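You operate a simulated robot arm through the tools that you are given. There is no shell and no other tool.

You run a simulated robot arm. Do the job below in one go: nothing can be reset, and whatever is moved stays where it is left.

Task
Pull the mushroom button out and get side B running alone in auto.
Fine: reset before you start.

The check looks at the end state, three seconds after you hand in, the way a careful person would. Anything else that was tipped, shoved, dropped, spilled or broken makes it a failure.

Robot
A 6-joint arm with a two-finger gripper, fixed in place. Base frame: the origin is at the foot of the arm, x ahead of it, y to its left, z up. Readings come in mm, degrees, newtons and seconds.
Its first joint turns from -166.0 to 166.0 degrees. Payload 2.45 kg.
The tool frame sits at the grasp point between the pads (the TCP): z along the fingers, y along the line on which they close. The tips reach 20 mm beyond it. Largest opening 140 mm; the body of the gripper starts 168 mm behind the TCP.
Orientation is told as [roll, pitch, yaw] about the base's x, y, z axes, in that order, counted from this pose: with the fingers straight down and closing along the base's y, the tool's x points along the base's -x, its y along +y and its z along -z.

Tools
- The arm moves only by the tool nudge_tool. Its argument "targets" is a list of rows, each a list of 7 numbers: the shift along the tool's x, y, z in mm, then the turn, a rotation vector about the tool's x, y, z in degrees, then the finger opening in mm, from 0 to 140. In form: [[x, y, z, wx, wy, wz, gripper], ...]. A call has 1 to 20 rows; each row is the pose to reach, as a shift and turn from the pose commanded when the call began, along the tool's axes at that moment. Rows are played at 5 a second. More than 50 mm and 8.6 degrees between two rows, or a gripper value outside its range, and nothing of the call is played. A pose out of reach is approached as far as the arm can. The call stops where the force on the tool passes 70 N (or 10 N more than at its start, if that is more) or the arm is blocked; 0.2 s more then pass. Each finger travels about 45 mm/s and halts on what it meets, pressing with about 30 N; the grip force reading is that of the motor and also rises with nothing between the fingers. The clock runs only during rows and for 0.2 s after the last one: add rows that repeat a pose to give the fingers time. It gives the time, the measured TCP pose, the force on the tool (base axes), the opening and the grip force at its end, in the units of the frame above (readings bear some noise), with the torque about the TCP (base axes, N m) and any sound that the robot's microphone picked up.
- Cameras (640 x 400 px; columns grow to the right, rows downward): "scene" is fixed at [46.9, -498.8, 1714.8]; the picture's right is [0.71, -0.71, 0.00], its down [-0.31, -0.31, -0.90] and it looks along [0.63, 0.64, -0.44] (base axes); focal length 353 px, centre (320, 200). "wrist" rides on the gripper at [78, 11, -209] in the tool frame; the picture's right is [-0.14, 0.99, 0.00], its down [-0.92, -0.13, -0.37] and it looks along [-0.36, -0.05, 0.93] (tool axes); focal length 280 px, centre (320, 200). There is no depth. A picture from a camera that has moved, and an enlarged one, comes with that camera's place and axes in the base frame and with its lens.
- snapshot(camera): a new picture of that camera. It takes no simulated time.
- inspect(camera, box): a new picture of the part [left, top, right, bottom] of that camera's present view, enlarged. It takes no simulated time.
- close_job(): hands the job in; it is judged then, once.

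Places have to be worked out from the pictures, the camera data and where the tool is seen. Open the gripper and draw the arm clear of the work before you hand the job in, unless the task says otherwise.

The tools are called by a JSON object that holds its "fn" and its "kwargs". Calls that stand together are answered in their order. nudge_tool: Moves the arm, as the interface text tells. Its arguments: {"type":"object","properties":{"targets":{"type":"array"}},"required":["targets"]} The other tools are called the same way: snapshot (camera) takes a picture; inspect (camera, box) takes an enlarged picture of a part of a camera's view; close_job () hands the job in.

At the start:

```text
t: 0.0
tool_pos: [561.6, -64.0, 1504.0]
tcp_rot: [0.1, 0.1, 0.0]
contact_force: [0.8, 1.0, 0.2]
wrist_torque: [-0.01, 0.04, 0.03]
width: 140.3
grasp_force: 0.0
```

scene: 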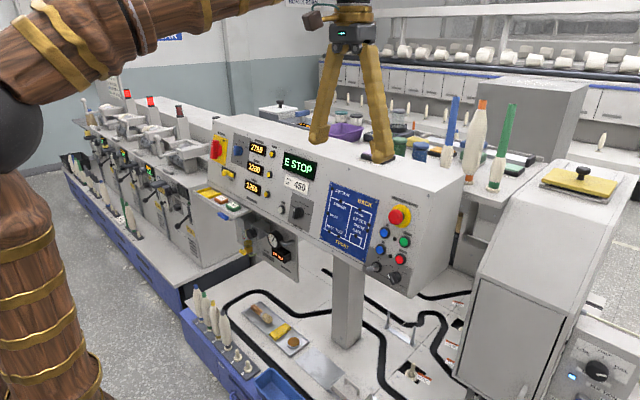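
wrist: 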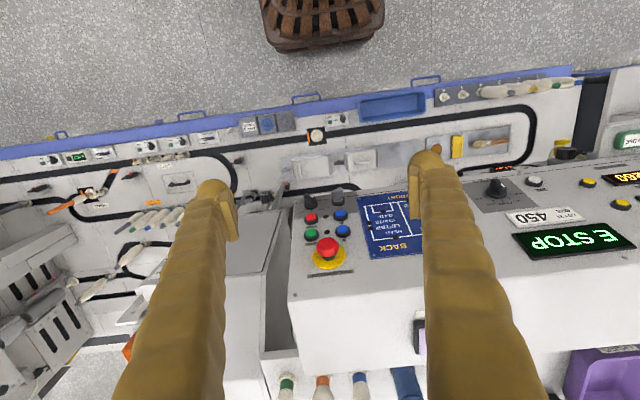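

The scene shows a control panel with a display reading E STOP and a red mushroom button on a yellow plate. I'll look closer at the panel before moving.

{"fn": "inspect", "kwargs": {"camera": "scene", "box": [310, 170, 430, 295]}}

{"fn": "inspect", "kwargs": {"camera": "scene", "box": [200, 125, 330, 225]}}

{"fn": "inspect", "kwargs": {"camera": "wrist", "box": [280, 170, 440, 280]}}

{"fn": "inspect", "kwargs": {"camera": "scene", "box": [230, 205, 330, 290]}}

```text
3.20 times, centred on (370, 232) of scene
camera zoom: at [46.9, -498.8, 1714.8], right [0.71, -0.71, 0.0], down [-0.31, -0.31, -0.9], along [0.63, 0.64, -0.44], focal length 1130 px, centre (160, 96)
```

zoom: 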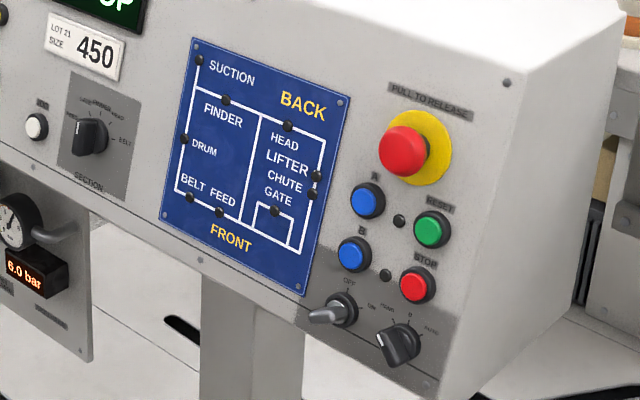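

```text
4.00 times, centred on (265, 175) of scene
camera zoom: at [46.9, -498.8, 1714.8], right [0.71, -0.71, 0.0], down [-0.31, -0.31, -0.9], along [0.63, 0.64, -0.44], focal length 1412 px, centre (540, 300)
```

zoom: 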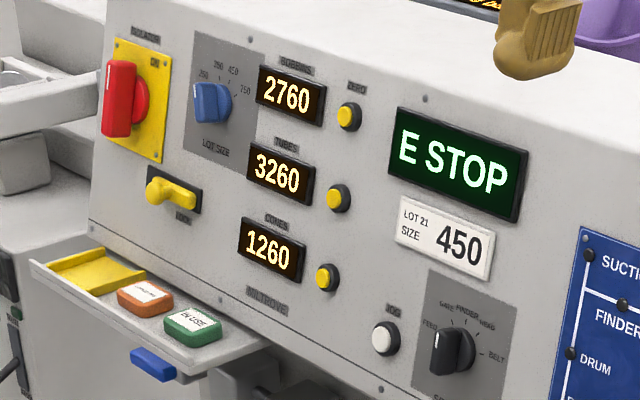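

```text
3.64 times, centred on (360, 225) of wrist
camera zoom: at [484.6, -54.7, 1713.2], right [0.14, 0.99, 0.0], down [0.92, -0.13, 0.37], along [0.36, -0.05, -0.93], focal length 1020 px, centre (174, 109)
```

zoom: 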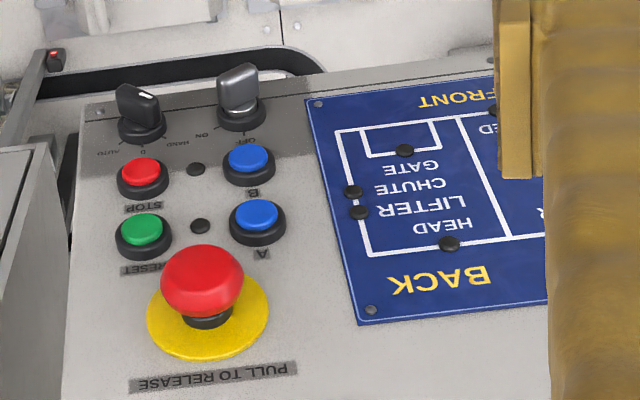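

```text
4.71 times, centred on (280, 248) of scene
camera zoom: at [46.9, -498.8, 1714.8], right [0.71, -0.71, 0.0], down [-0.31, -0.31, -0.9], along [0.63, 0.64, -0.44], focal length 1661 px, centre (508, -24)
```

zoom: 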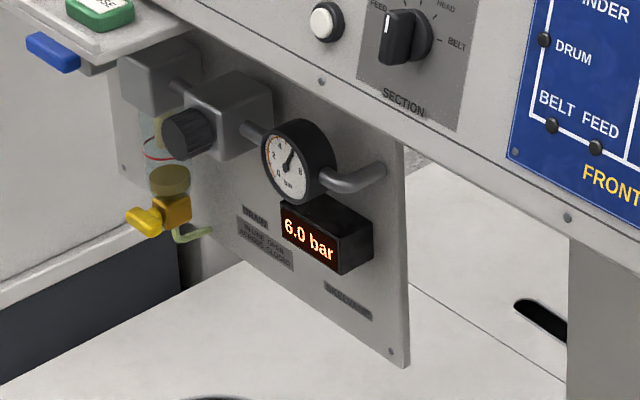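

I need the labels around the lower selectors, the isolator and the lot-size knob, so I'm zooming in more.

{"fn": "inspect", "kwargs": {"camera": "scene", "box": [360, 240, 420, 295]}}

{"fn": "inspect", "kwargs": {"camera": "scene", "box": [370, 190, 420, 230]}}

{"fn": "inspect", "kwargs": {"camera": "wrist", "box": [290, 180, 360, 245]}}

{"fn": "inspect", "kwargs": {"camera": "scene", "box": [205, 125, 265, 180]}}

{"fn": "inspect", "kwargs": {"camera": "scene", "box": [270, 180, 330, 230]}}

{"fn": "inspect", "kwargs": {"camera": "scene", "box": [180, 180, 260, 230]}}

{"fn": "inspect", "kwargs": {"camera": "scene", "box": [320, 300, 480, 400]}}

{"fn": "inspect", "kwargs": {"camera": "scene", "box": [540, 300, 640, 400]}}

```text
7.27 times, centred on (390, 268) of scene
camera zoom: at [46.9, -498.8, 1714.8], right [0.71, -0.71, 0.0], down [-0.31, -0.31, -0.9], along [0.63, 0.64, -0.44], focal length 2567 px, centre (-189, -291)
```

zoom: 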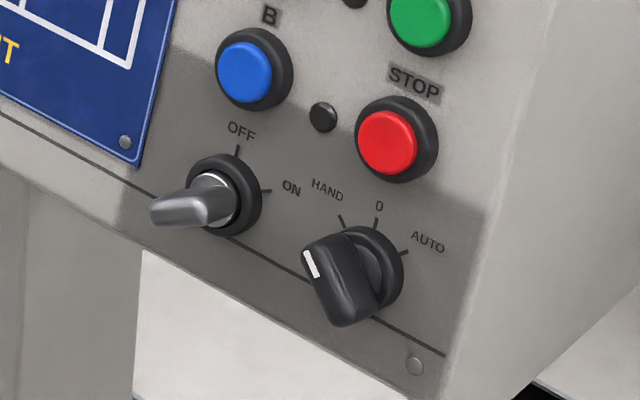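

```text
10.00 times, centred on (395, 210) of scene
camera zoom: at [46.9, -498.8, 1714.8], right [0.71, -0.71, 0.0], down [-0.31, -0.31, -0.9], along [0.63, 0.64, -0.44], focal length 3530 px, centre (-430, 100)
```

zoom: 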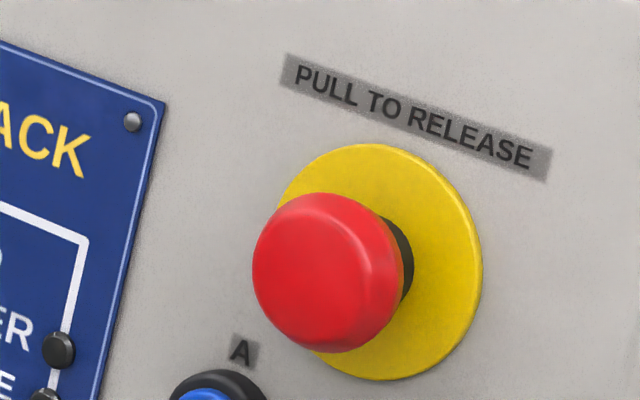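

```text
6.15 times, centred on (325, 212) of wrist
camera zoom: at [484.6, -54.7, 1713.2], right [0.14, 0.99, 0.0], down [0.92, -0.13, 0.37], along [0.36, -0.05, -0.93], focal length 1726 px, centre (289, 123)
```

zoom: 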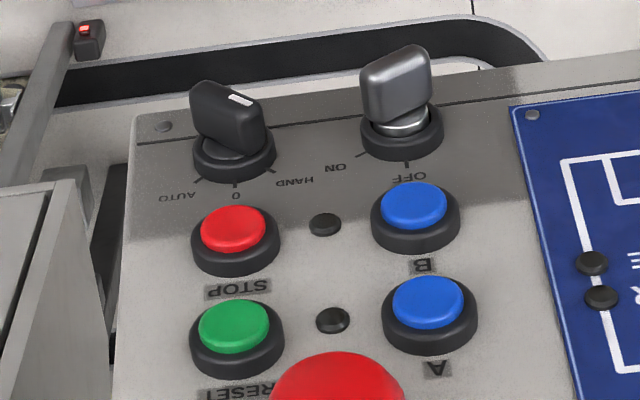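

```text
7.27 times, centred on (235, 152) of scene
camera zoom: at [46.9, -498.8, 1714.8], right [0.71, -0.71, 0.0], down [-0.31, -0.31, -0.9], along [0.63, 0.64, -0.44], focal length 2567 px, centre (938, 546)
```

zoom: 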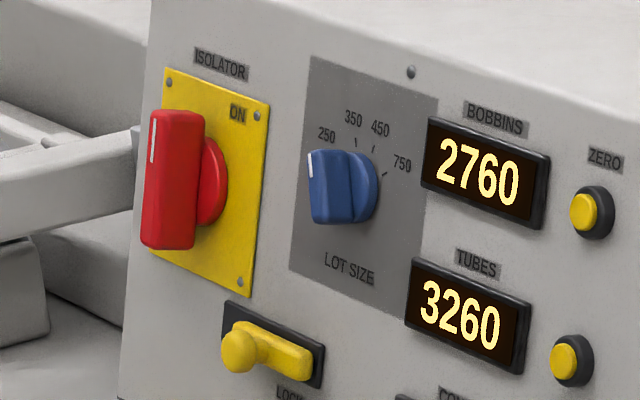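

```text
8.00 times, centred on (300, 205) of scene
camera zoom: at [46.9, -498.8, 1714.8], right [0.71, -0.71, 0.0], down [-0.31, -0.31, -0.9], along [0.63, 0.64, -0.44], focal length 2824 px, centre (480, 160)
```

zoom: 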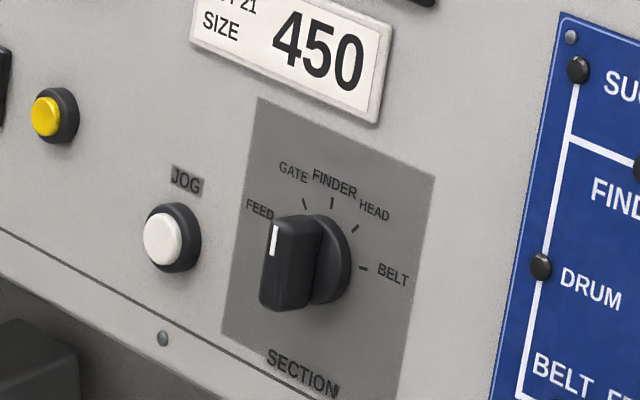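

```text
8.00 times, centred on (220, 205) of scene
camera zoom: at [46.9, -498.8, 1714.8], right [0.71, -0.71, 0.0], down [-0.31, -0.31, -0.9], along [0.63, 0.64, -0.44], focal length 2824 px, centre (1120, 160)
```

zoom: 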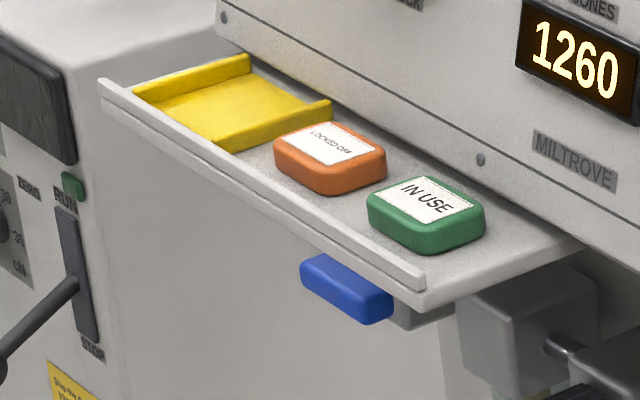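

```text
4.00 times, centred on (400, 350) of scene
camera zoom: at [46.9, -498.8, 1714.8], right [0.71, -0.71, 0.0], down [-0.31, -0.31, -0.9], along [0.63, 0.64, -0.44], focal length 1412 px, centre (0, -400)
```

zoom: 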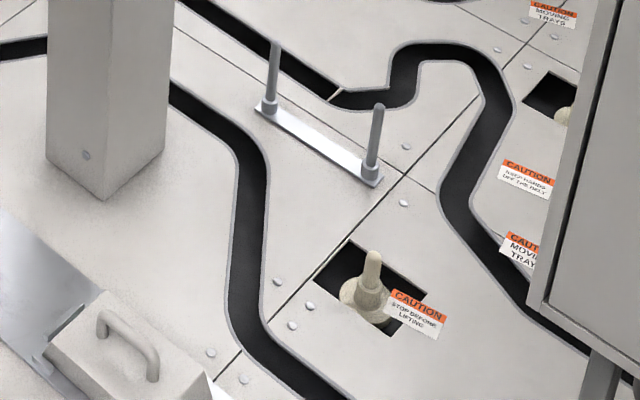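

```text
4.00 times, centred on (590, 350) of scene
camera zoom: at [46.9, -498.8, 1714.8], right [0.71, -0.71, 0.0], down [-0.31, -0.31, -0.9], along [0.63, 0.64, -0.44], focal length 1412 px, centre (-760, -400)
```

zoom: 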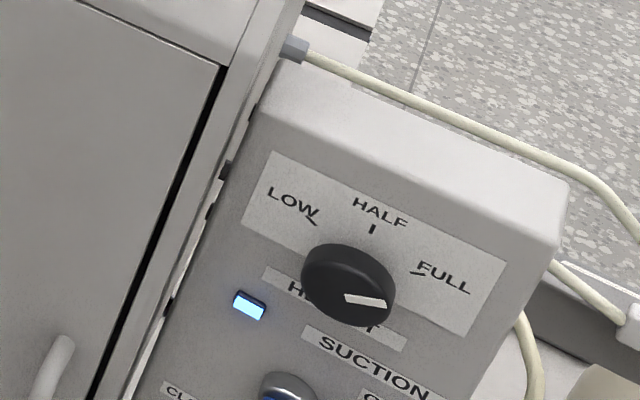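

The controls are on a nearly vertical panel facing the base: mushroom head at about (733, -79, 1293) and the mode knob at about (708, -106, 1124). I'll back off and turn the tool to point along +x, so the wrist camera faces the panel.

{"fn": "nudge_tool", "kwargs": {"targets": [[15, 0, 0, 0, -8, 0, 140], [30, 0, 10, 0, -16, 0, 140], [50, -2, 20, 0, -24, 0, 140], [70, -4, 40, 0, -32, 0, 140], [90, -6, 60, 0, -40, 0, 140], [110, -8, 80, 0, -48, 0, 140], [130, -10, 100, 0, -56, 0, 140], [140, -12, 120, 0, -64, 0, 140], [150, -14, 145, 0, -72, 0, 140], [155, -16, 170, 0, -80, 0, 140], [160, -20, 200, 0, -82, 0, 140]]}}

```text
t: 2.6
tool_pos: [411.4, -45.0, 1361.9]
tcp_rot: [-11.3, -82.6, 17.4]
contact_force: [0.5, 0.0, 0.6]
wrist_torque: [-0.03, 0.06, -0.01]
width: 140.3
grasp_force: 0.1
out of reach, approached as far as the arm can: row 10, 11
stopped in row 11: the arm was blocked; the commanded pose is now the measured one
```

The arm couldn't reach the last rows, so it stopped around (411, -45, 1362) with some roll. I'll check where it stands.

{"fn": "snapshot", "kwargs": {"camera": "scene"}}

{"fn": "snapshot", "kwargs": {"camera": "wrist"}}

```text
taken
```

scene: 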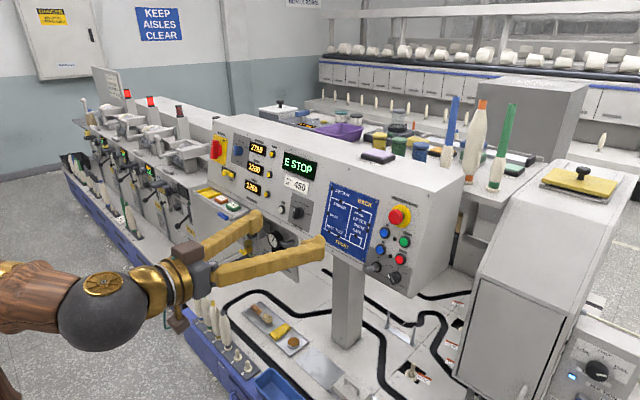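

```text
taken
camera wrist: at [195.6, -59.1, 1310.4], right [-0.09, 0.99, 0.11], down [-0.24, -0.13, 0.96], along [0.97, 0.06, 0.25], focal length 280 px, centre (320, 200)
```

wrist: 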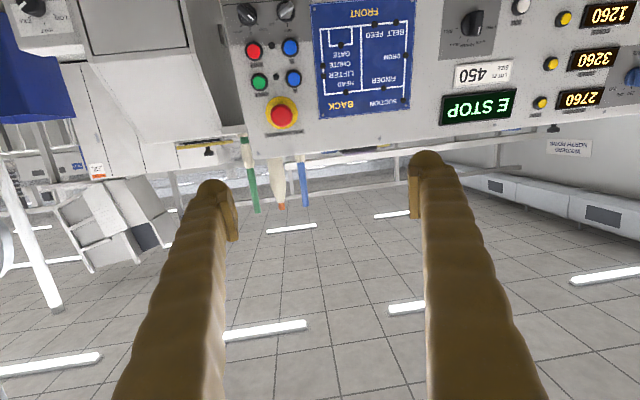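

This is a good frontal view of the panel, upside down. I'll zoom in on the selectors and lamps.

{"fn": "inspect", "kwargs": {"camera": "wrist", "box": [225, 0, 325, 65]}}

{"fn": "inspect", "kwargs": {"camera": "wrist", "box": [230, 40, 320, 135]}}

{"fn": "inspect", "kwargs": {"camera": "wrist", "box": [430, 0, 640, 130]}}

{"fn": "inspect", "kwargs": {"camera": "scene", "box": [440, 90, 530, 200]}}

```text
6.15 times, centred on (275, 32) of wrist
camera zoom: at [195.6, -59.1, 1310.4], right [-0.09, 0.99, 0.11], down [-0.24, -0.13, 0.96], along [0.97, 0.06, 0.25], focal length 1726 px, centre (597, 1231)
```

zoom: 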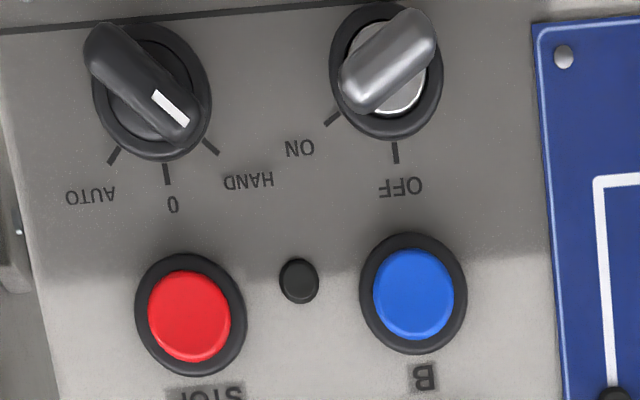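

```text
4.21 times, centred on (275, 88) of wrist
camera zoom: at [195.6, -59.1, 1310.4], right [-0.09, 0.99, 0.11], down [-0.24, -0.13, 0.96], along [0.97, 0.06, 0.25], focal length 1181 px, centre (510, 674)
```

zoom: 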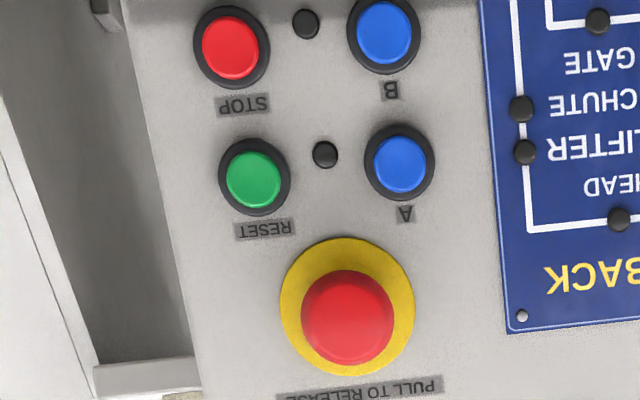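

```text
3.05 times, centred on (535, 65) of wrist
camera zoom: at [195.6, -59.1, 1310.4], right [-0.09, 0.99, 0.11], down [-0.24, -0.13, 0.96], along [0.97, 0.06, 0.25], focal length 854 px, centre (-335, 611)
```

zoom: 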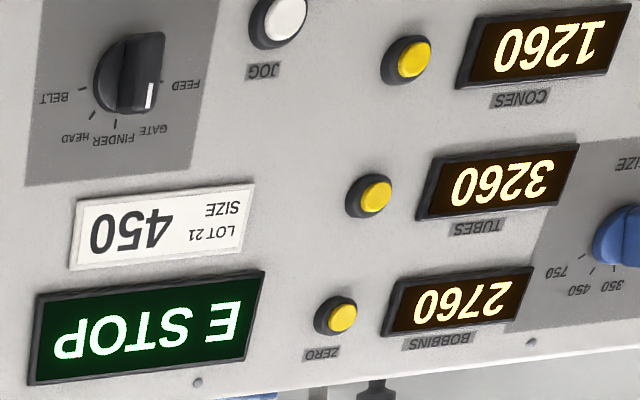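

```text
3.64 times, centred on (485, 145) of scene
camera zoom: at [46.9, -498.8, 1714.8], right [0.71, -0.71, 0.0], down [-0.31, -0.31, -0.9], along [0.63, 0.64, -0.44], focal length 1284 px, centre (-280, 400)
```

zoom: 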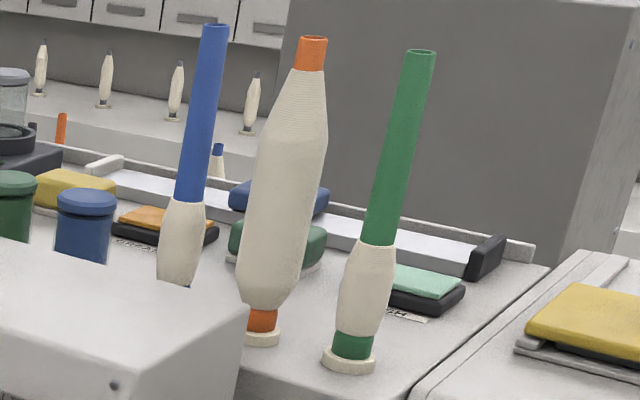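

The views agree. The mode knob is on HAND and the key switch's blade lines up with ON. The panel plane tilts about 14.4° from vertical, with the mushroom's foot near (744, -81, 1280). I'll square the tool to the panel, 190 mm out along the mushroom axis.

{"fn": "nudge_tool", "kwargs": {"targets": [[4, -12, 37, 1.5, 1.8, 0.65, 140], [9, -25, 74, 2.9, 3.6, 1.3, 140], [13, -38, 110, 4.4, 5.4, 2, 140], [17.8, -50.9, 147.4, 5.8, 7.2, 2.6, 140], [17.8, -50.9, 147.4, 5.8, 7.2, 2.6, 140]]}}

{"fn": "snapshot", "kwargs": {"camera": "wrist"}}

{"fn": "snapshot", "kwargs": {"camera": "scene"}}

```text
t: 3.8
tool_pos: [561.4, -88.8, 1315.3]
tcp_rot: [2.6, -74.8, -3.5]
contact_force: [-0.3, -0.1, 0.5]
wrist_torque: [0.0, 0.0, -0.05]
width: 140.2
grasp_force: 0.1
```

```text
taken
camera wrist: at [341.0, -75.7, 1295.6], right [0.05, 0.99, 0.14], down [-0.12, -0.14, 0.98], along [0.99, -0.07, 0.11], focal length 280 px, centre (320, 200)
```

wrist: 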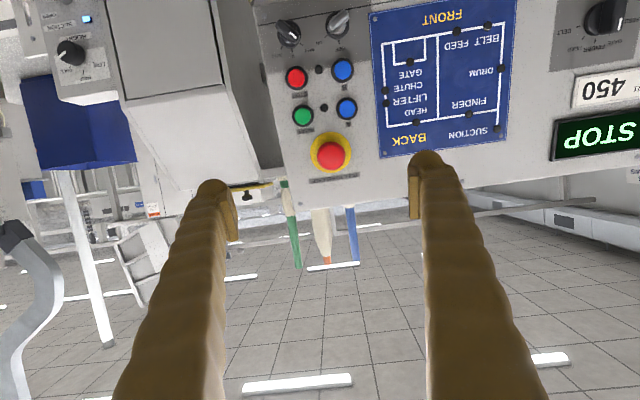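

```text
taken
```

scene: 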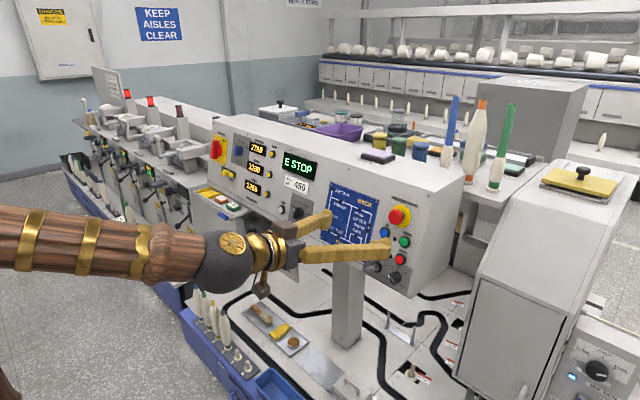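

I'm roughly square to the panel, about 190 mm out. I'll zoom on the controls to refine their positions and check the panel for skew.

{"fn": "inspect", "kwargs": {"camera": "wrist", "box": [270, 90, 380, 190]}}

{"fn": "inspect", "kwargs": {"camera": "wrist", "box": [265, 0, 375, 90]}}

{"fn": "inspect", "kwargs": {"camera": "scene", "box": [290, 190, 430, 290]}}

```text
4.00 times, centred on (325, 140) of wrist
camera zoom: at [341.0, -75.7, 1295.6], right [0.05, 0.99, 0.14], down [-0.12, -0.14, 0.98], along [0.99, -0.07, 0.11], focal length 1122 px, centre (300, 440)
```

zoom: 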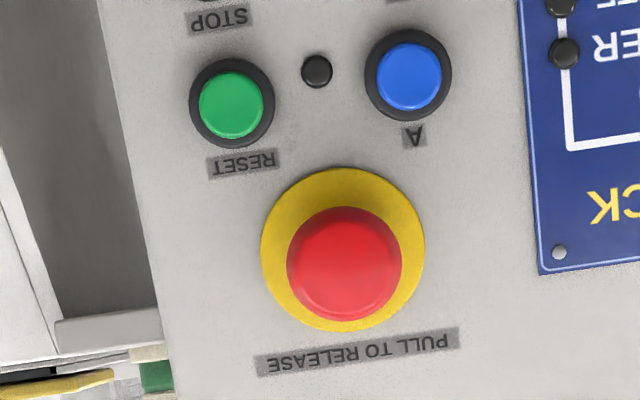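

```text
4.44 times, centred on (320, 45) of wrist
camera zoom: at [341.0, -75.7, 1295.6], right [0.05, 0.99, 0.14], down [-0.12, -0.14, 0.98], along [0.99, -0.07, 0.11], focal length 1246 px, centre (320, 889)
```

zoom: 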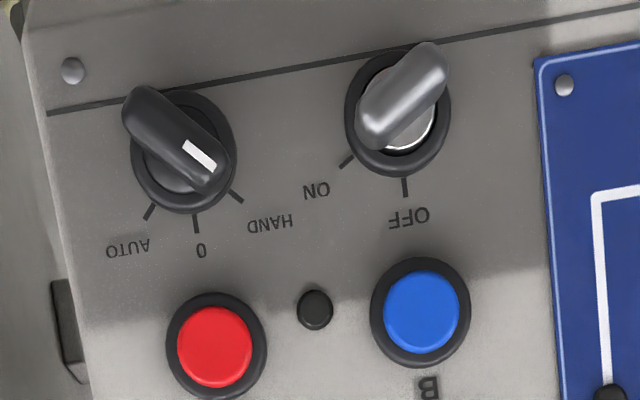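

```text
4.00 times, centred on (360, 240) of scene
camera zoom: at [46.9, -498.8, 1714.8], right [0.71, -0.71, 0.0], down [-0.31, -0.31, -0.9], along [0.63, 0.64, -0.44], focal length 1412 px, centre (160, 40)
```

zoom: 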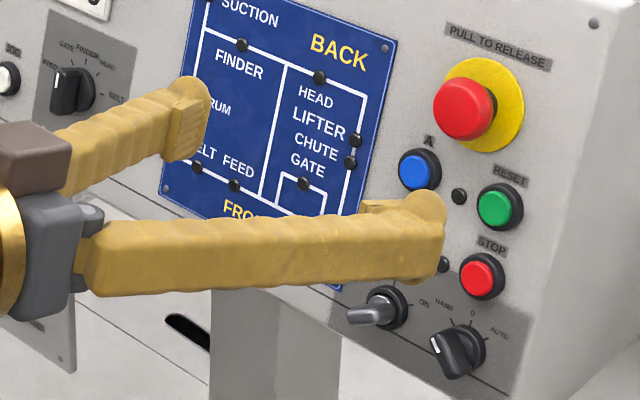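

From this view the mushroom's disc is about (-6, +15, +184) from the TCP in tool axes. The head is about 40 mm wide, with its mid-plane roughly 25 mm off the disc. I'll close to 80 mm and narrow the fingers, then check alignment.

{"fn": "nudge_tool", "kwargs": {"targets": [[-1.7, 4.5, 35, -0.3, -0.3, -0.3, 120], [-3.4, 9, 70, -0.5, -0.5, -0.6, 100], [-5.1, 13.5, 104, -0.8, -0.8, -0.9, 80], [-5.1, 13.5, 104, -0.8, -0.8, -0.9, 80], [-5.1, 13.5, 104, -0.8, -0.8, -0.9, 80]]}}

{"fn": "snapshot", "kwargs": {"camera": "wrist"}}

{"fn": "inspect", "kwargs": {"camera": "scene", "box": [320, 180, 440, 270]}}

```text
t: 5.0
tool_pos: [663.1, -76.5, 1295.0]
tcp_rot: [0.2, -75.8, 0.1]
contact_force: [-0.1, 0.4, 0.8]
wrist_torque: [0.03, 0.0, 0.01]
width: 79.9
grasp_force: 0.1
```

```text
taken
camera wrist: at [441.2, -68.1, 1271.1], right [0.03, 0.99, 0.13], down [-0.13, -0.13, 0.98], along [0.99, -0.05, 0.12], focal length 280 px, centre (320, 200)
```

wrist: 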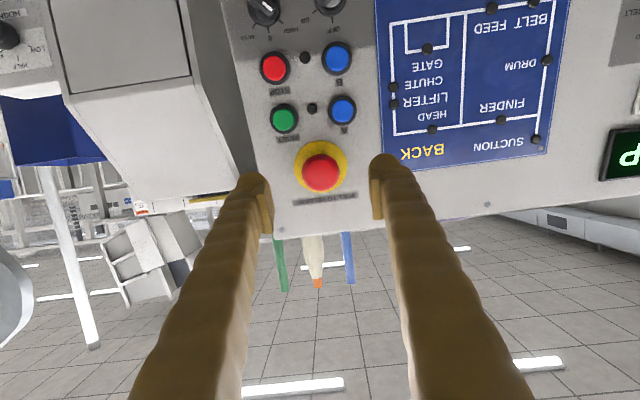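

```text
4.44 times, centred on (380, 225) of scene
camera zoom: at [46.9, -498.8, 1714.8], right [0.71, -0.71, 0.0], down [-0.31, -0.31, -0.9], along [0.63, 0.64, -0.44], focal length 1569 px, centre (53, 89)
```

zoom: 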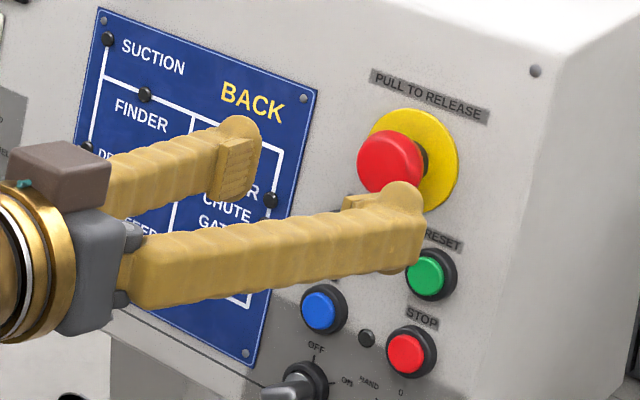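

Orientation is now within half a degree of square. I'll zoom in to check the mushroom against where the tool axis lands, which should be pixel column 320, row about 168 at the panel.

{"fn": "inspect", "kwargs": {"camera": "wrist", "box": [270, 130, 370, 210]}}

```text
5.00 times, centred on (320, 170) of wrist
camera zoom: at [441.2, -68.1, 1271.1], right [0.03, 0.99, 0.13], down [-0.13, -0.13, 0.98], along [0.99, -0.05, 0.12], focal length 1402 px, centre (320, 350)
```

zoom: 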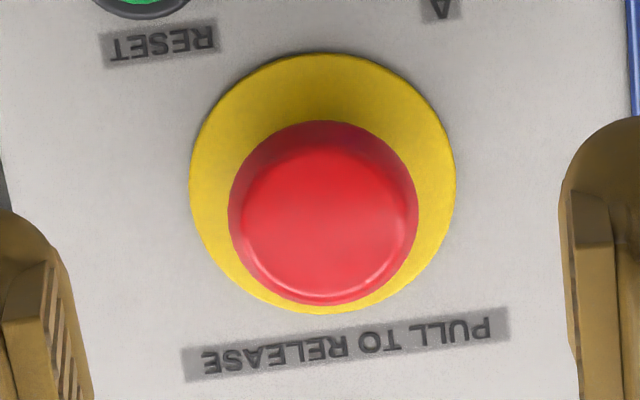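

The mushroom sits on the tool axis within a couple of mm, with its disc about 80–86 mm ahead and its head about 64 mm ahead. I'll advance 50 mm so the fingertips straddle the head without touching the panel, then check before closing.

{"fn": "nudge_tool", "kwargs": {"targets": [[0, 0.5, 20, 0, 0, 0, 80], [0, 0.5, 40, 0, 0, 0, 80], [0, 0.5, 50, 0, 0, 0, 80], [0, 0.5, 50, 0, 0, 0, 80]]}}

{"fn": "snapshot", "kwargs": {"camera": "wrist"}}

{"fn": "inspect", "kwargs": {"camera": "scene", "box": [350, 180, 440, 250]}}

```text
t: 6.0
tool_pos: [712.4, -77.8, 1283.0]
tcp_rot: [0.2, -75.8, 0.1]
contact_force: [0.3, 0.1, 0.0]
wrist_torque: [0.06, 0.02, -0.01]
width: 80.0
grasp_force: 0.0
```

```text
taken
camera wrist: at [490.6, -68.4, 1258.2], right [0.03, 0.99, 0.13], down [-0.13, -0.13, 0.98], along [0.99, -0.05, 0.13], focal length 280 px, centre (320, 200)
```

wrist: 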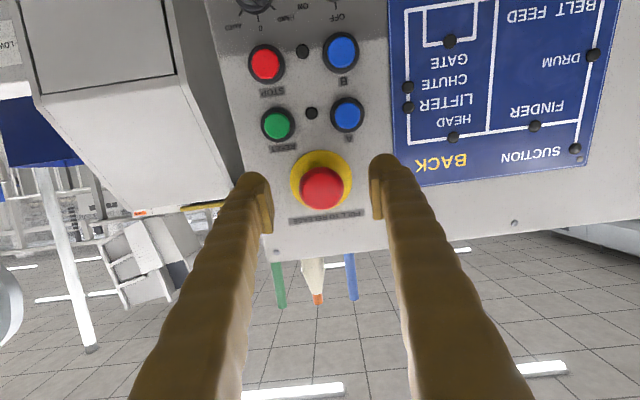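

```text
5.71 times, centred on (395, 215) of scene
camera zoom: at [46.9, -498.8, 1714.8], right [0.71, -0.71, 0.0], down [-0.31, -0.31, -0.9], along [0.63, 0.64, -0.44], focal length 2017 px, centre (-109, 114)
```

zoom: 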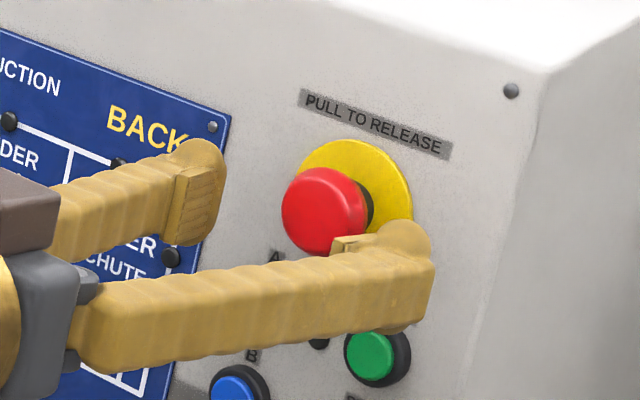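

The tips look level with the head and no force registers. One more zoom to measure the remaining distance and vertical alignment.

{"fn": "inspect", "kwargs": {"camera": "wrist", "box": [230, 130, 410, 240]}}

```text
3.56 times, centred on (320, 185) of wrist
camera zoom: at [490.6, -68.4, 1258.2], right [0.03, 0.99, 0.13], down [-0.13, -0.13, 0.98], along [0.99, -0.05, 0.13], focal length 997 px, centre (320, 253)
```

zoom: 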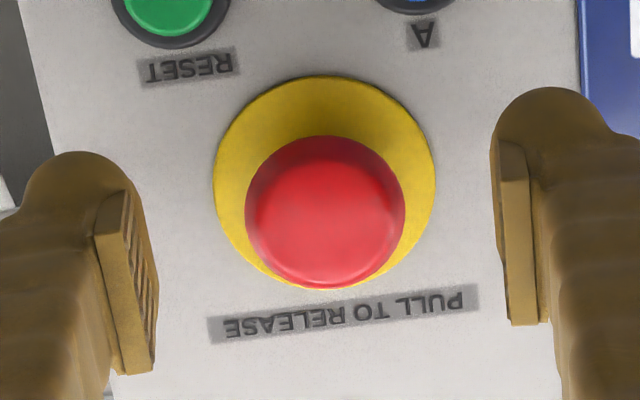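

Disc growth and parallax across the views put the disc about 40–50 mm ahead of the TCP, so the fingers only just overlap the head. I'll go 12 mm deeper and 4 mm up, then close on the head.

{"fn": "nudge_tool", "kwargs": {"targets": [[-4, 1, 6, 0, 0, 0, 80], [-4, 1, 12, 0, 0, 0, 80], [-4, 1, 12, 0, 0, 0, 60], [-4, 1, 12, 0, 0, 0, 50], [-4, 1, 12, 0, 0, 0, 44], [-4, 1, 12, 0, 0, 0, 36], [-4, 1, 12, 0, 0, 0, 36], [-4, 1, 12, 0, 0, 0, 36]]}}

{"fn": "inspect", "kwargs": {"camera": "wrist", "box": [230, 130, 410, 240]}}

{"fn": "inspect", "kwargs": {"camera": "scene", "box": [350, 180, 440, 250]}}

```text
t: 7.8
tool_pos: [724.3, -75.5, 1282.8]
tcp_rot: [0.1, -75.7, 0.1]
contact_force: [-26.7, -4.2, 5.7]
wrist_torque: [-0.08, -0.08, -0.57]
width: 39.3
grasp_force: 1.8
```

```text
3.56 times, centred on (320, 185) of wrist
camera zoom: at [502.6, -66.5, 1259.2], right [0.03, 0.99, 0.13], down [-0.13, -0.13, 0.98], along [0.99, -0.05, 0.13], focal length 997 px, centre (320, 253)
```

zoom: 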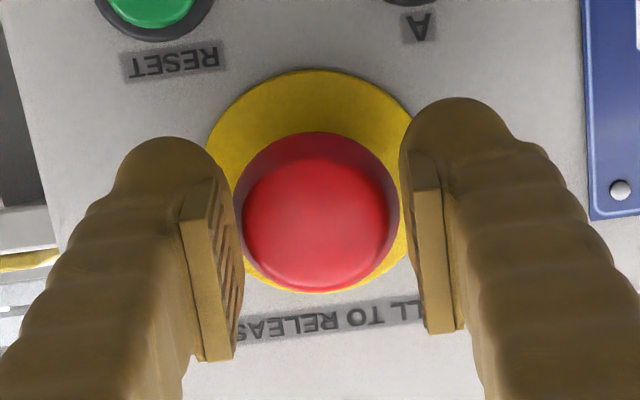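

```text
5.71 times, centred on (395, 215) of scene
camera zoom: at [46.9, -498.8, 1714.8], right [0.71, -0.71, 0.0], down [-0.31, -0.31, -0.9], along [0.63, 0.64, -0.44], focal length 2017 px, centre (-109, 114)
```

zoom: 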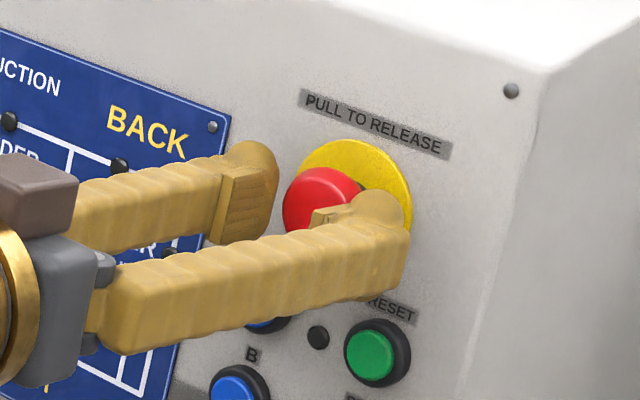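

Width 39.3 mm means the fingers are on the head, but with only a light squeeze. I'll close harder, then pull straight back along the axis in small steps.

{"fn": "nudge_tool", "kwargs": {"targets": [[0, 0, 0, 0, 0, 0, 15], [0, 0, 0, 0, 0, 0, 15], [0, 0, 0, 0, 0, 0, 15]]}}

{"fn": "inspect", "kwargs": {"camera": "wrist", "box": [230, 130, 410, 240]}}

```text
t: 8.3
tool_pos: [719.1, -76.4, 1285.7]
tcp_rot: [0.2, -75.9, -0.1]
contact_force: [-118.4, -3.4, 23.3]
wrist_torque: [-0.08, -0.01, -0.31]
width: 24.4
grasp_force: 22.0
stopped in row 2: the force on the tool passed its limit at 81 N (the readings are from after the stop); the commanded pose is now the measured one
```

```text
3.56 times, centred on (320, 185) of wrist
camera zoom: at [498.6, -67.0, 1260.4], right [0.03, 0.99, 0.13], down [-0.13, -0.13, 0.98], along [0.99, -0.05, 0.13], focal length 997 px, centre (320, 253)
```

zoom: 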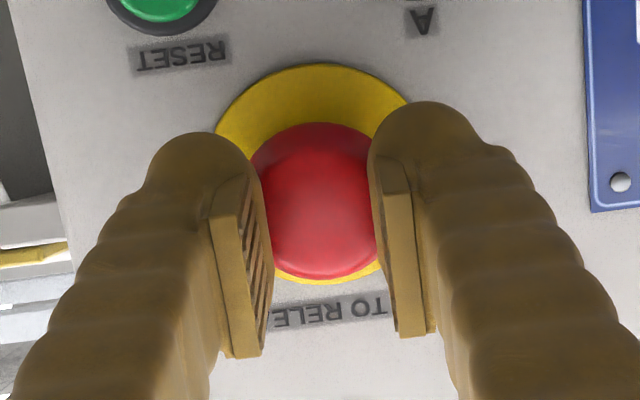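

The tips closed on the rounded front of the head and slid off, so the head sits deeper than my plane estimate. I'll back off, reopen, and re-measure.

{"fn": "nudge_tool", "kwargs": {"targets": [[0, 0, -5, 0, 0, 0, 30], [0, 0, -10, 0, 0, 0, 50], [0, 0, -10, 0, 0, 0, 70], [0, 0, -10, 0, 0, 0, 76], [0, 0, -10, 0, 0, 0, 76]]}}

{"fn": "inspect", "kwargs": {"camera": "wrist", "box": [230, 130, 410, 240]}}

{"fn": "inspect", "kwargs": {"camera": "scene", "box": [350, 180, 440, 250]}}

```text
t: 9.5
tool_pos: [714.2, -75.9, 1284.4]
tcp_rot: [0.2, -75.9, 0.0]
contact_force: [-0.5, -0.5, 0.3]
wrist_torque: [0.0, 0.02, -0.01]
width: 76.3
grasp_force: 0.1
```

```text
3.56 times, centred on (320, 185) of wrist
camera zoom: at [492.4, -66.8, 1261.3], right [0.03, 0.99, 0.13], down [-0.13, -0.13, 0.98], along [0.99, -0.05, 0.13], focal length 997 px, centre (320, 253)
```

zoom: 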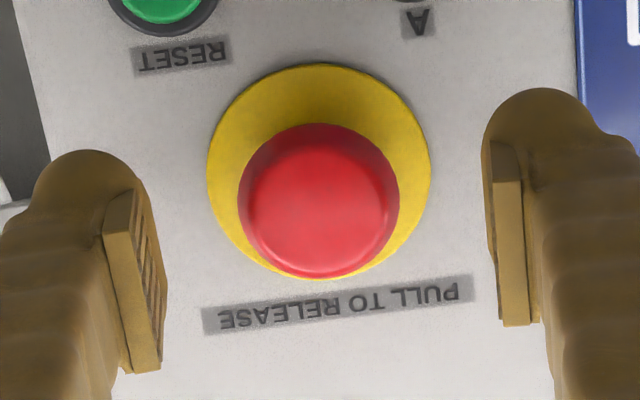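

```text
5.71 times, centred on (395, 215) of scene
camera zoom: at [46.9, -498.8, 1714.8], right [0.71, -0.71, 0.0], down [-0.31, -0.31, -0.9], along [0.63, 0.64, -0.44], focal length 2017 px, centre (-109, 114)
```

zoom: 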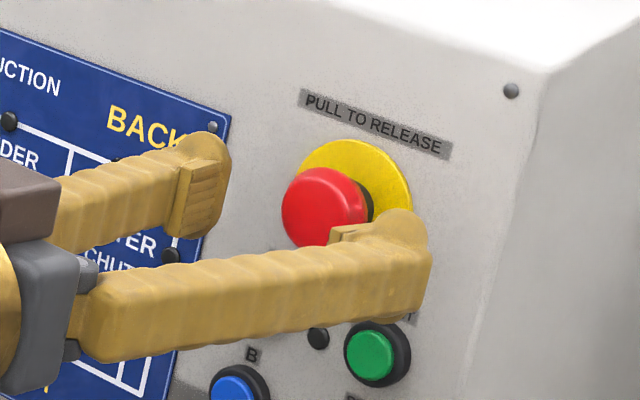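

The head is centred on the tool axis now, and the disc is about 50 mm ahead. I'll advance 24 mm in small steps so the tips reach behind the widest part, watching the force.

{"fn": "nudge_tool", "kwargs": {"targets": [[0, 0, 8, 0, 0, 0, 76], [0, 0, 16, 0, 0, 0, 76], [0, 0, 20, 0, 0, 0, 76], [0, 0, 24, 0, 0, 0, 76], [0, 0, 24, 0, 0, 0, 76]]}}

{"fn": "inspect", "kwargs": {"camera": "wrist", "box": [230, 130, 410, 240]}}

{"fn": "inspect", "kwargs": {"camera": "scene", "box": [350, 180, 440, 250]}}

```text
t: 10.7
tool_pos: [737.2, -76.5, 1278.7]
tcp_rot: [0.3, -75.8, -0.2]
contact_force: [0.3, -0.5, 0.9]
wrist_torque: [-0.01, 0.02, -0.02]
width: 76.2
grasp_force: 0.0
```

```text
3.56 times, centred on (320, 185) of wrist
camera zoom: at [516.0, -67.1, 1255.3], right [0.03, 0.99, 0.13], down [-0.13, -0.13, 0.98], along [0.99, -0.05, 0.13], focal length 997 px, centre (320, 253)
```

zoom: 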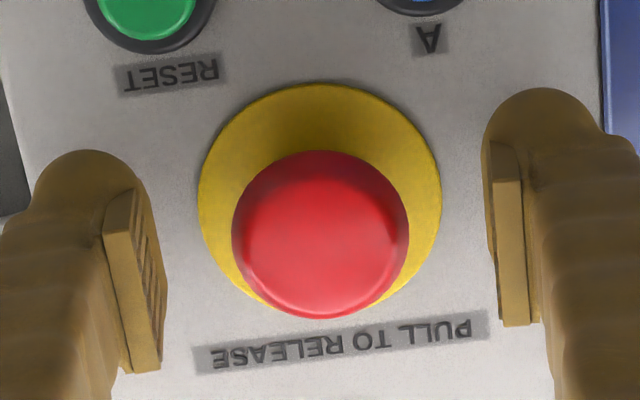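

```text
5.71 times, centred on (395, 215) of scene
camera zoom: at [46.9, -498.8, 1714.8], right [0.71, -0.71, 0.0], down [-0.31, -0.31, -0.9], along [0.63, 0.64, -0.44], focal length 2017 px, centre (-109, 114)
```

zoom: 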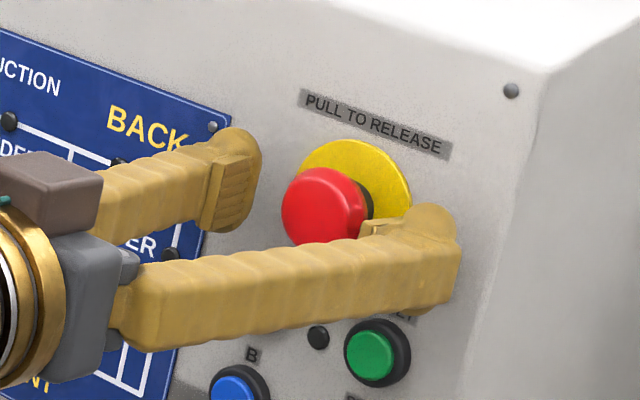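

There's no contact, and by the disc size the TCP is now about 25 mm from the disc, so the tips are about 5 mm off it and around the head. Closing now.

{"fn": "nudge_tool", "kwargs": {"targets": [[0, 0, 0, 0, 0, 0, 60], [0, 0, 0, 0, 0, 0, 50], [0, 0, 0, 0, 0, 0, 42], [0, 0, 0, 0, 0, 0, 36], [0, 0, 0, 0, 0, 0, 30], [0, 0, 0, 0, 0, 0, 30]]}}

{"fn": "inspect", "kwargs": {"camera": "wrist", "box": [230, 130, 410, 240]}}

```text
t: 12.1
tool_pos: [737.5, -76.4, 1279.1]
tcp_rot: [0.4, -75.9, -0.1]
contact_force: [0.4, -8.2, -0.2]
wrist_torque: [-0.01, -0.01, -0.1]
width: 39.6
grasp_force: 45.4
```

```text
3.56 times, centred on (320, 185) of wrist
camera zoom: at [515.9, -67.4, 1255.3], right [0.03, 0.99, 0.13], down [-0.13, -0.13, 0.98], along [0.99, -0.05, 0.13], focal length 997 px, centre (320, 253)
```

zoom: 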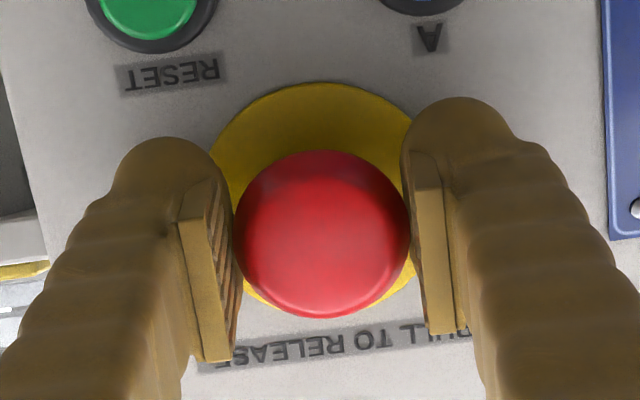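

The grip is firm: 39.6 mm wide, 45 N grip force, and no push-off along x. Now I'll pull straight back in small steps.

{"fn": "nudge_tool", "kwargs": {"targets": [[0, 0, -2, 0, 0, 0, 20], [0, 0, -4, 0, 0, 0, 20], [0, 0, -6, 0, 0, 0, 20], [0, 0, -8, 0, 0, 0, 20], [0, 0, -10, 0, 0, 0, 20]]}}

{"fn": "inspect", "kwargs": {"camera": "wrist", "box": [230, 130, 410, 240]}}

{"fn": "snapshot", "kwargs": {"camera": "scene"}}

```text
t: 13.3
tool_pos: [727.6, -76.2, 1283.3]
tcp_rot: [0.2, -75.7, -0.2]
contact_force: [29.5, -32.6, -10.9]
wrist_torque: [0.07, 0.17, -0.11]
width: 39.7
grasp_force: 44.8
```

```text
3.56 times, centred on (320, 185) of wrist
camera zoom: at [506.3, -67.1, 1258.1], right [0.03, 0.99, 0.13], down [-0.13, -0.13, 0.98], along [0.99, -0.05, 0.12], focal length 997 px, centre (320, 253)
```

zoom: 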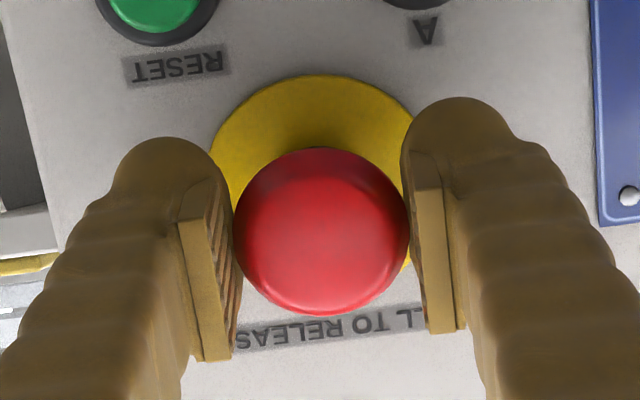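

```text
taken
```

scene: 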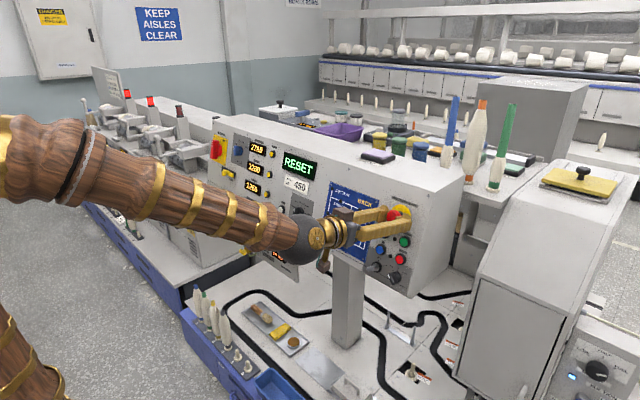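

The head came out about 10 mm and the display changed from E STOP to RESET. I'll release it by opening first, then drawing back without pushing it in.

{"fn": "nudge_tool", "kwargs": {"targets": [[0, 0, 0, 0, 0, 0, 50], [0, 0, 0, 0, 0, 0, 70], [0, 0, 0, 0, 0, 0, 76], [0, 0, 0, 0, 0, 0, 76], [0, 0, -20, 0, 0, 0, 76], [0, 0, -50, 0, 0, 0, 76], [0, 0, -80, 0, 0, 0, 76], [0, 0, -80, 0, 0, 0, 76]]}}

{"fn": "snapshot", "kwargs": {"camera": "wrist"}}

{"fn": "inspect", "kwargs": {"camera": "scene", "box": [260, 130, 440, 290]}}

```text
t: 15.1
tool_pos: [651.3, -76.0, 1300.2]
tcp_rot: [0.3, -75.8, -0.1]
contact_force: [0.6, 0.5, 0.2]
wrist_torque: [0.02, 0.02, -0.05]
width: 76.1
grasp_force: 0.0
```

```text
taken
camera wrist: at [429.5, -67.9, 1277.0], right [0.03, 0.99, 0.13], down [-0.13, -0.13, 0.98], along [0.99, -0.05, 0.13], focal length 280 px, centre (320, 200)
```

wrist: 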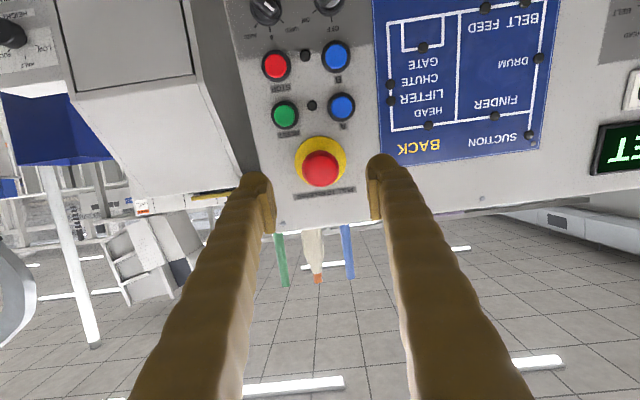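

```text
2.50 times, centred on (350, 210) of scene
camera zoom: at [46.9, -498.8, 1714.8], right [0.71, -0.71, 0.0], down [-0.31, -0.31, -0.9], along [0.63, 0.64, -0.44], focal length 882 px, centre (245, 175)
```

zoom: 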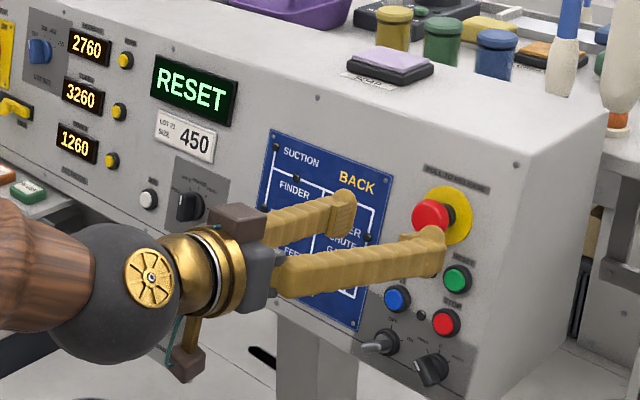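

RESET is showing and the mushroom stays out, its neck visible. Next is the mode selector: I'll move down the panel, staying about 110 mm off it, and look at the knob from there.

{"fn": "nudge_tool", "kwargs": {"targets": [[40, -8, -10, 0, 0, 0, 90], [80, -16, -20, 0, 0, 0, 90], [120, -25, -20, 0, 0, 0, 90], [140, -25, -20, 0, 0, 0, 90], [140, -25, -20, 0, 0, 0, 90]]}}

{"fn": "snapshot", "kwargs": {"camera": "wrist"}}

{"fn": "inspect", "kwargs": {"camera": "wrist", "box": [240, 80, 400, 180]}}

{"fn": "snapshot", "kwargs": {"camera": "scene"}}

```text
t: 16.3
tool_pos: [623.3, -111.0, 1209.7]
tcp_rot: [0.2, -75.6, 0.0]
contact_force: [0.1, -0.2, -0.2]
wrist_torque: [-0.02, 0.02, 0.01]
width: 89.8
grasp_force: 0.1
out of reach, approached as far as the arm can: row 3, 4, 5
```

```text
taken
camera wrist: at [401.7, -101.9, 1186.8], right [0.03, 0.99, 0.13], down [-0.13, -0.13, 0.98], along [0.99, -0.05, 0.12], focal length 280 px, centre (320, 200)
```

wrist: 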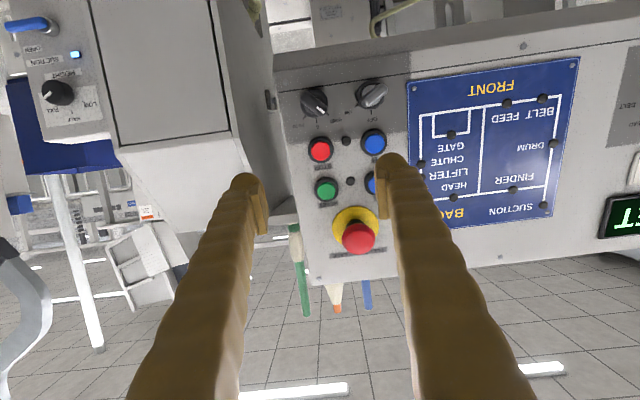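

```text
4.00 times, centred on (320, 130) of wrist
camera zoom: at [401.7, -101.9, 1186.8], right [0.03, 0.99, 0.13], down [-0.13, -0.13, 0.98], along [0.99, -0.05, 0.12], focal length 1122 px, centre (320, 480)
```

zoom: 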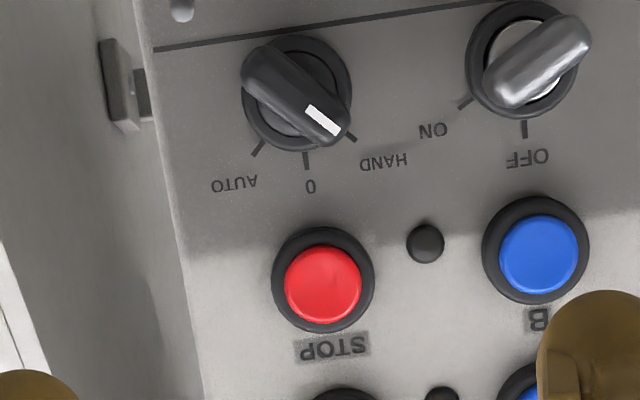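

```text
taken
```

scene: 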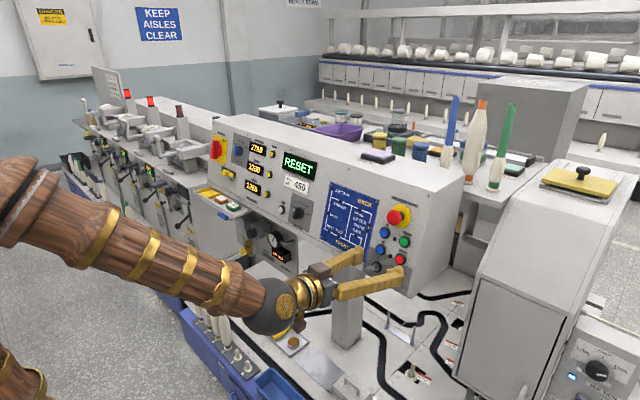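

The arm stopped short of the lower-near pose, at (623, -111, 1210). It's measured well enough anyway: the knob's axis meets the panel near (723, -108, 1116). I'll move forward 50 mm to see whether reach improves closer to the panel.

{"fn": "nudge_tool", "kwargs": {"targets": [[0, 0, 25, 0, 0, 0, 90], [0, 0, 50, 0, 0, 0, 90], [0, 0, 50, 0, 0, 0, 90]]}}

```text
t: 17.1
tool_pos: [672.5, -111.2, 1196.4]
tcp_rot: [0.2, -75.7, -0.2]
contact_force: [-1.1, -0.2, 0.7]
wrist_torque: [-0.05, -0.01, -0.03]
width: 90.0
grasp_force: 0.0
```

Forward is reachable, and shifts count from the measured pose. Now I'll move down onto the knob axis at about 69 mm standoff and turn -45° so the closing line is perpendicular to the blade.

{"fn": "nudge_tool", "kwargs": {"targets": [[11, 0.5, 0, 0, 0, -7.5, 80], [22, 1, 0, 0, 0, -15, 70], [33, 1.5, 0, 0, 0, -22.5, 60], [44, 2, 0, 0, 0, -30, 50], [55, 2.5, 0, 0, 0, -37.5, 45], [65, 3, 0, 0, 0, -45, 45], [65, 3, 0, 0, 0, -45, 45]]}}

{"fn": "snapshot", "kwargs": {"camera": "wrist"}}

{"fn": "snapshot", "kwargs": {"camera": "scene"}}

```text
t: 18.4
tool_pos: [612.1, -150.5, 1116.1]
tcp_rot: [-48.1, -50.4, 59.8]
contact_force: [0.2, -0.7, -0.9]
wrist_torque: [0.01, -0.02, 0.01]
width: 44.9
grasp_force: 0.0
out of reach, approached as far as the arm can: row 2, 3, 4, 5, 6
stopped in row 6: the arm was blocked; the commanded pose is now the measured one
```

```text
taken
camera wrist: at [396.9, -200.1, 1140.0], right [-0.24, 0.9, -0.36], down [0.0, 0.37, 0.93], along [0.97, 0.23, -0.09], focal length 280 px, centre (320, 200)
```

wrist: 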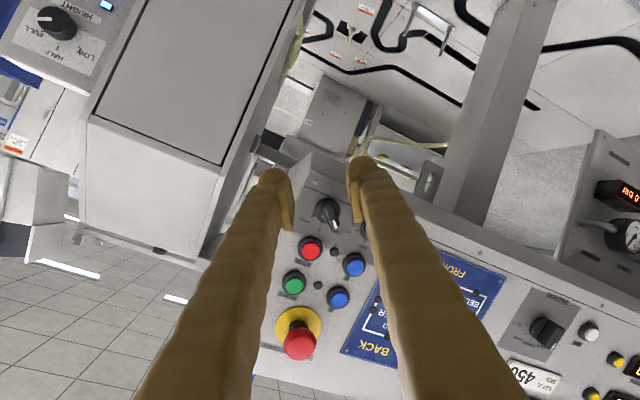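

```text
taken
```

scene: 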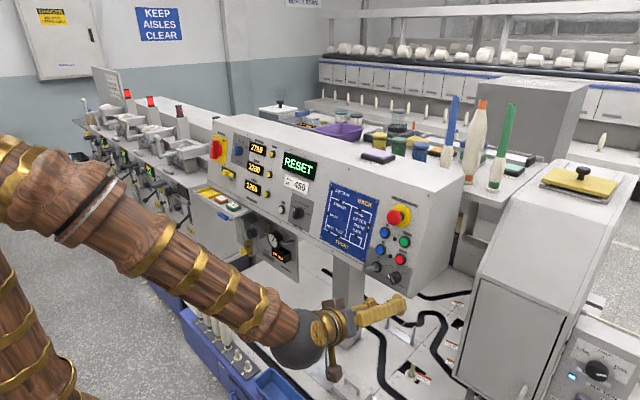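

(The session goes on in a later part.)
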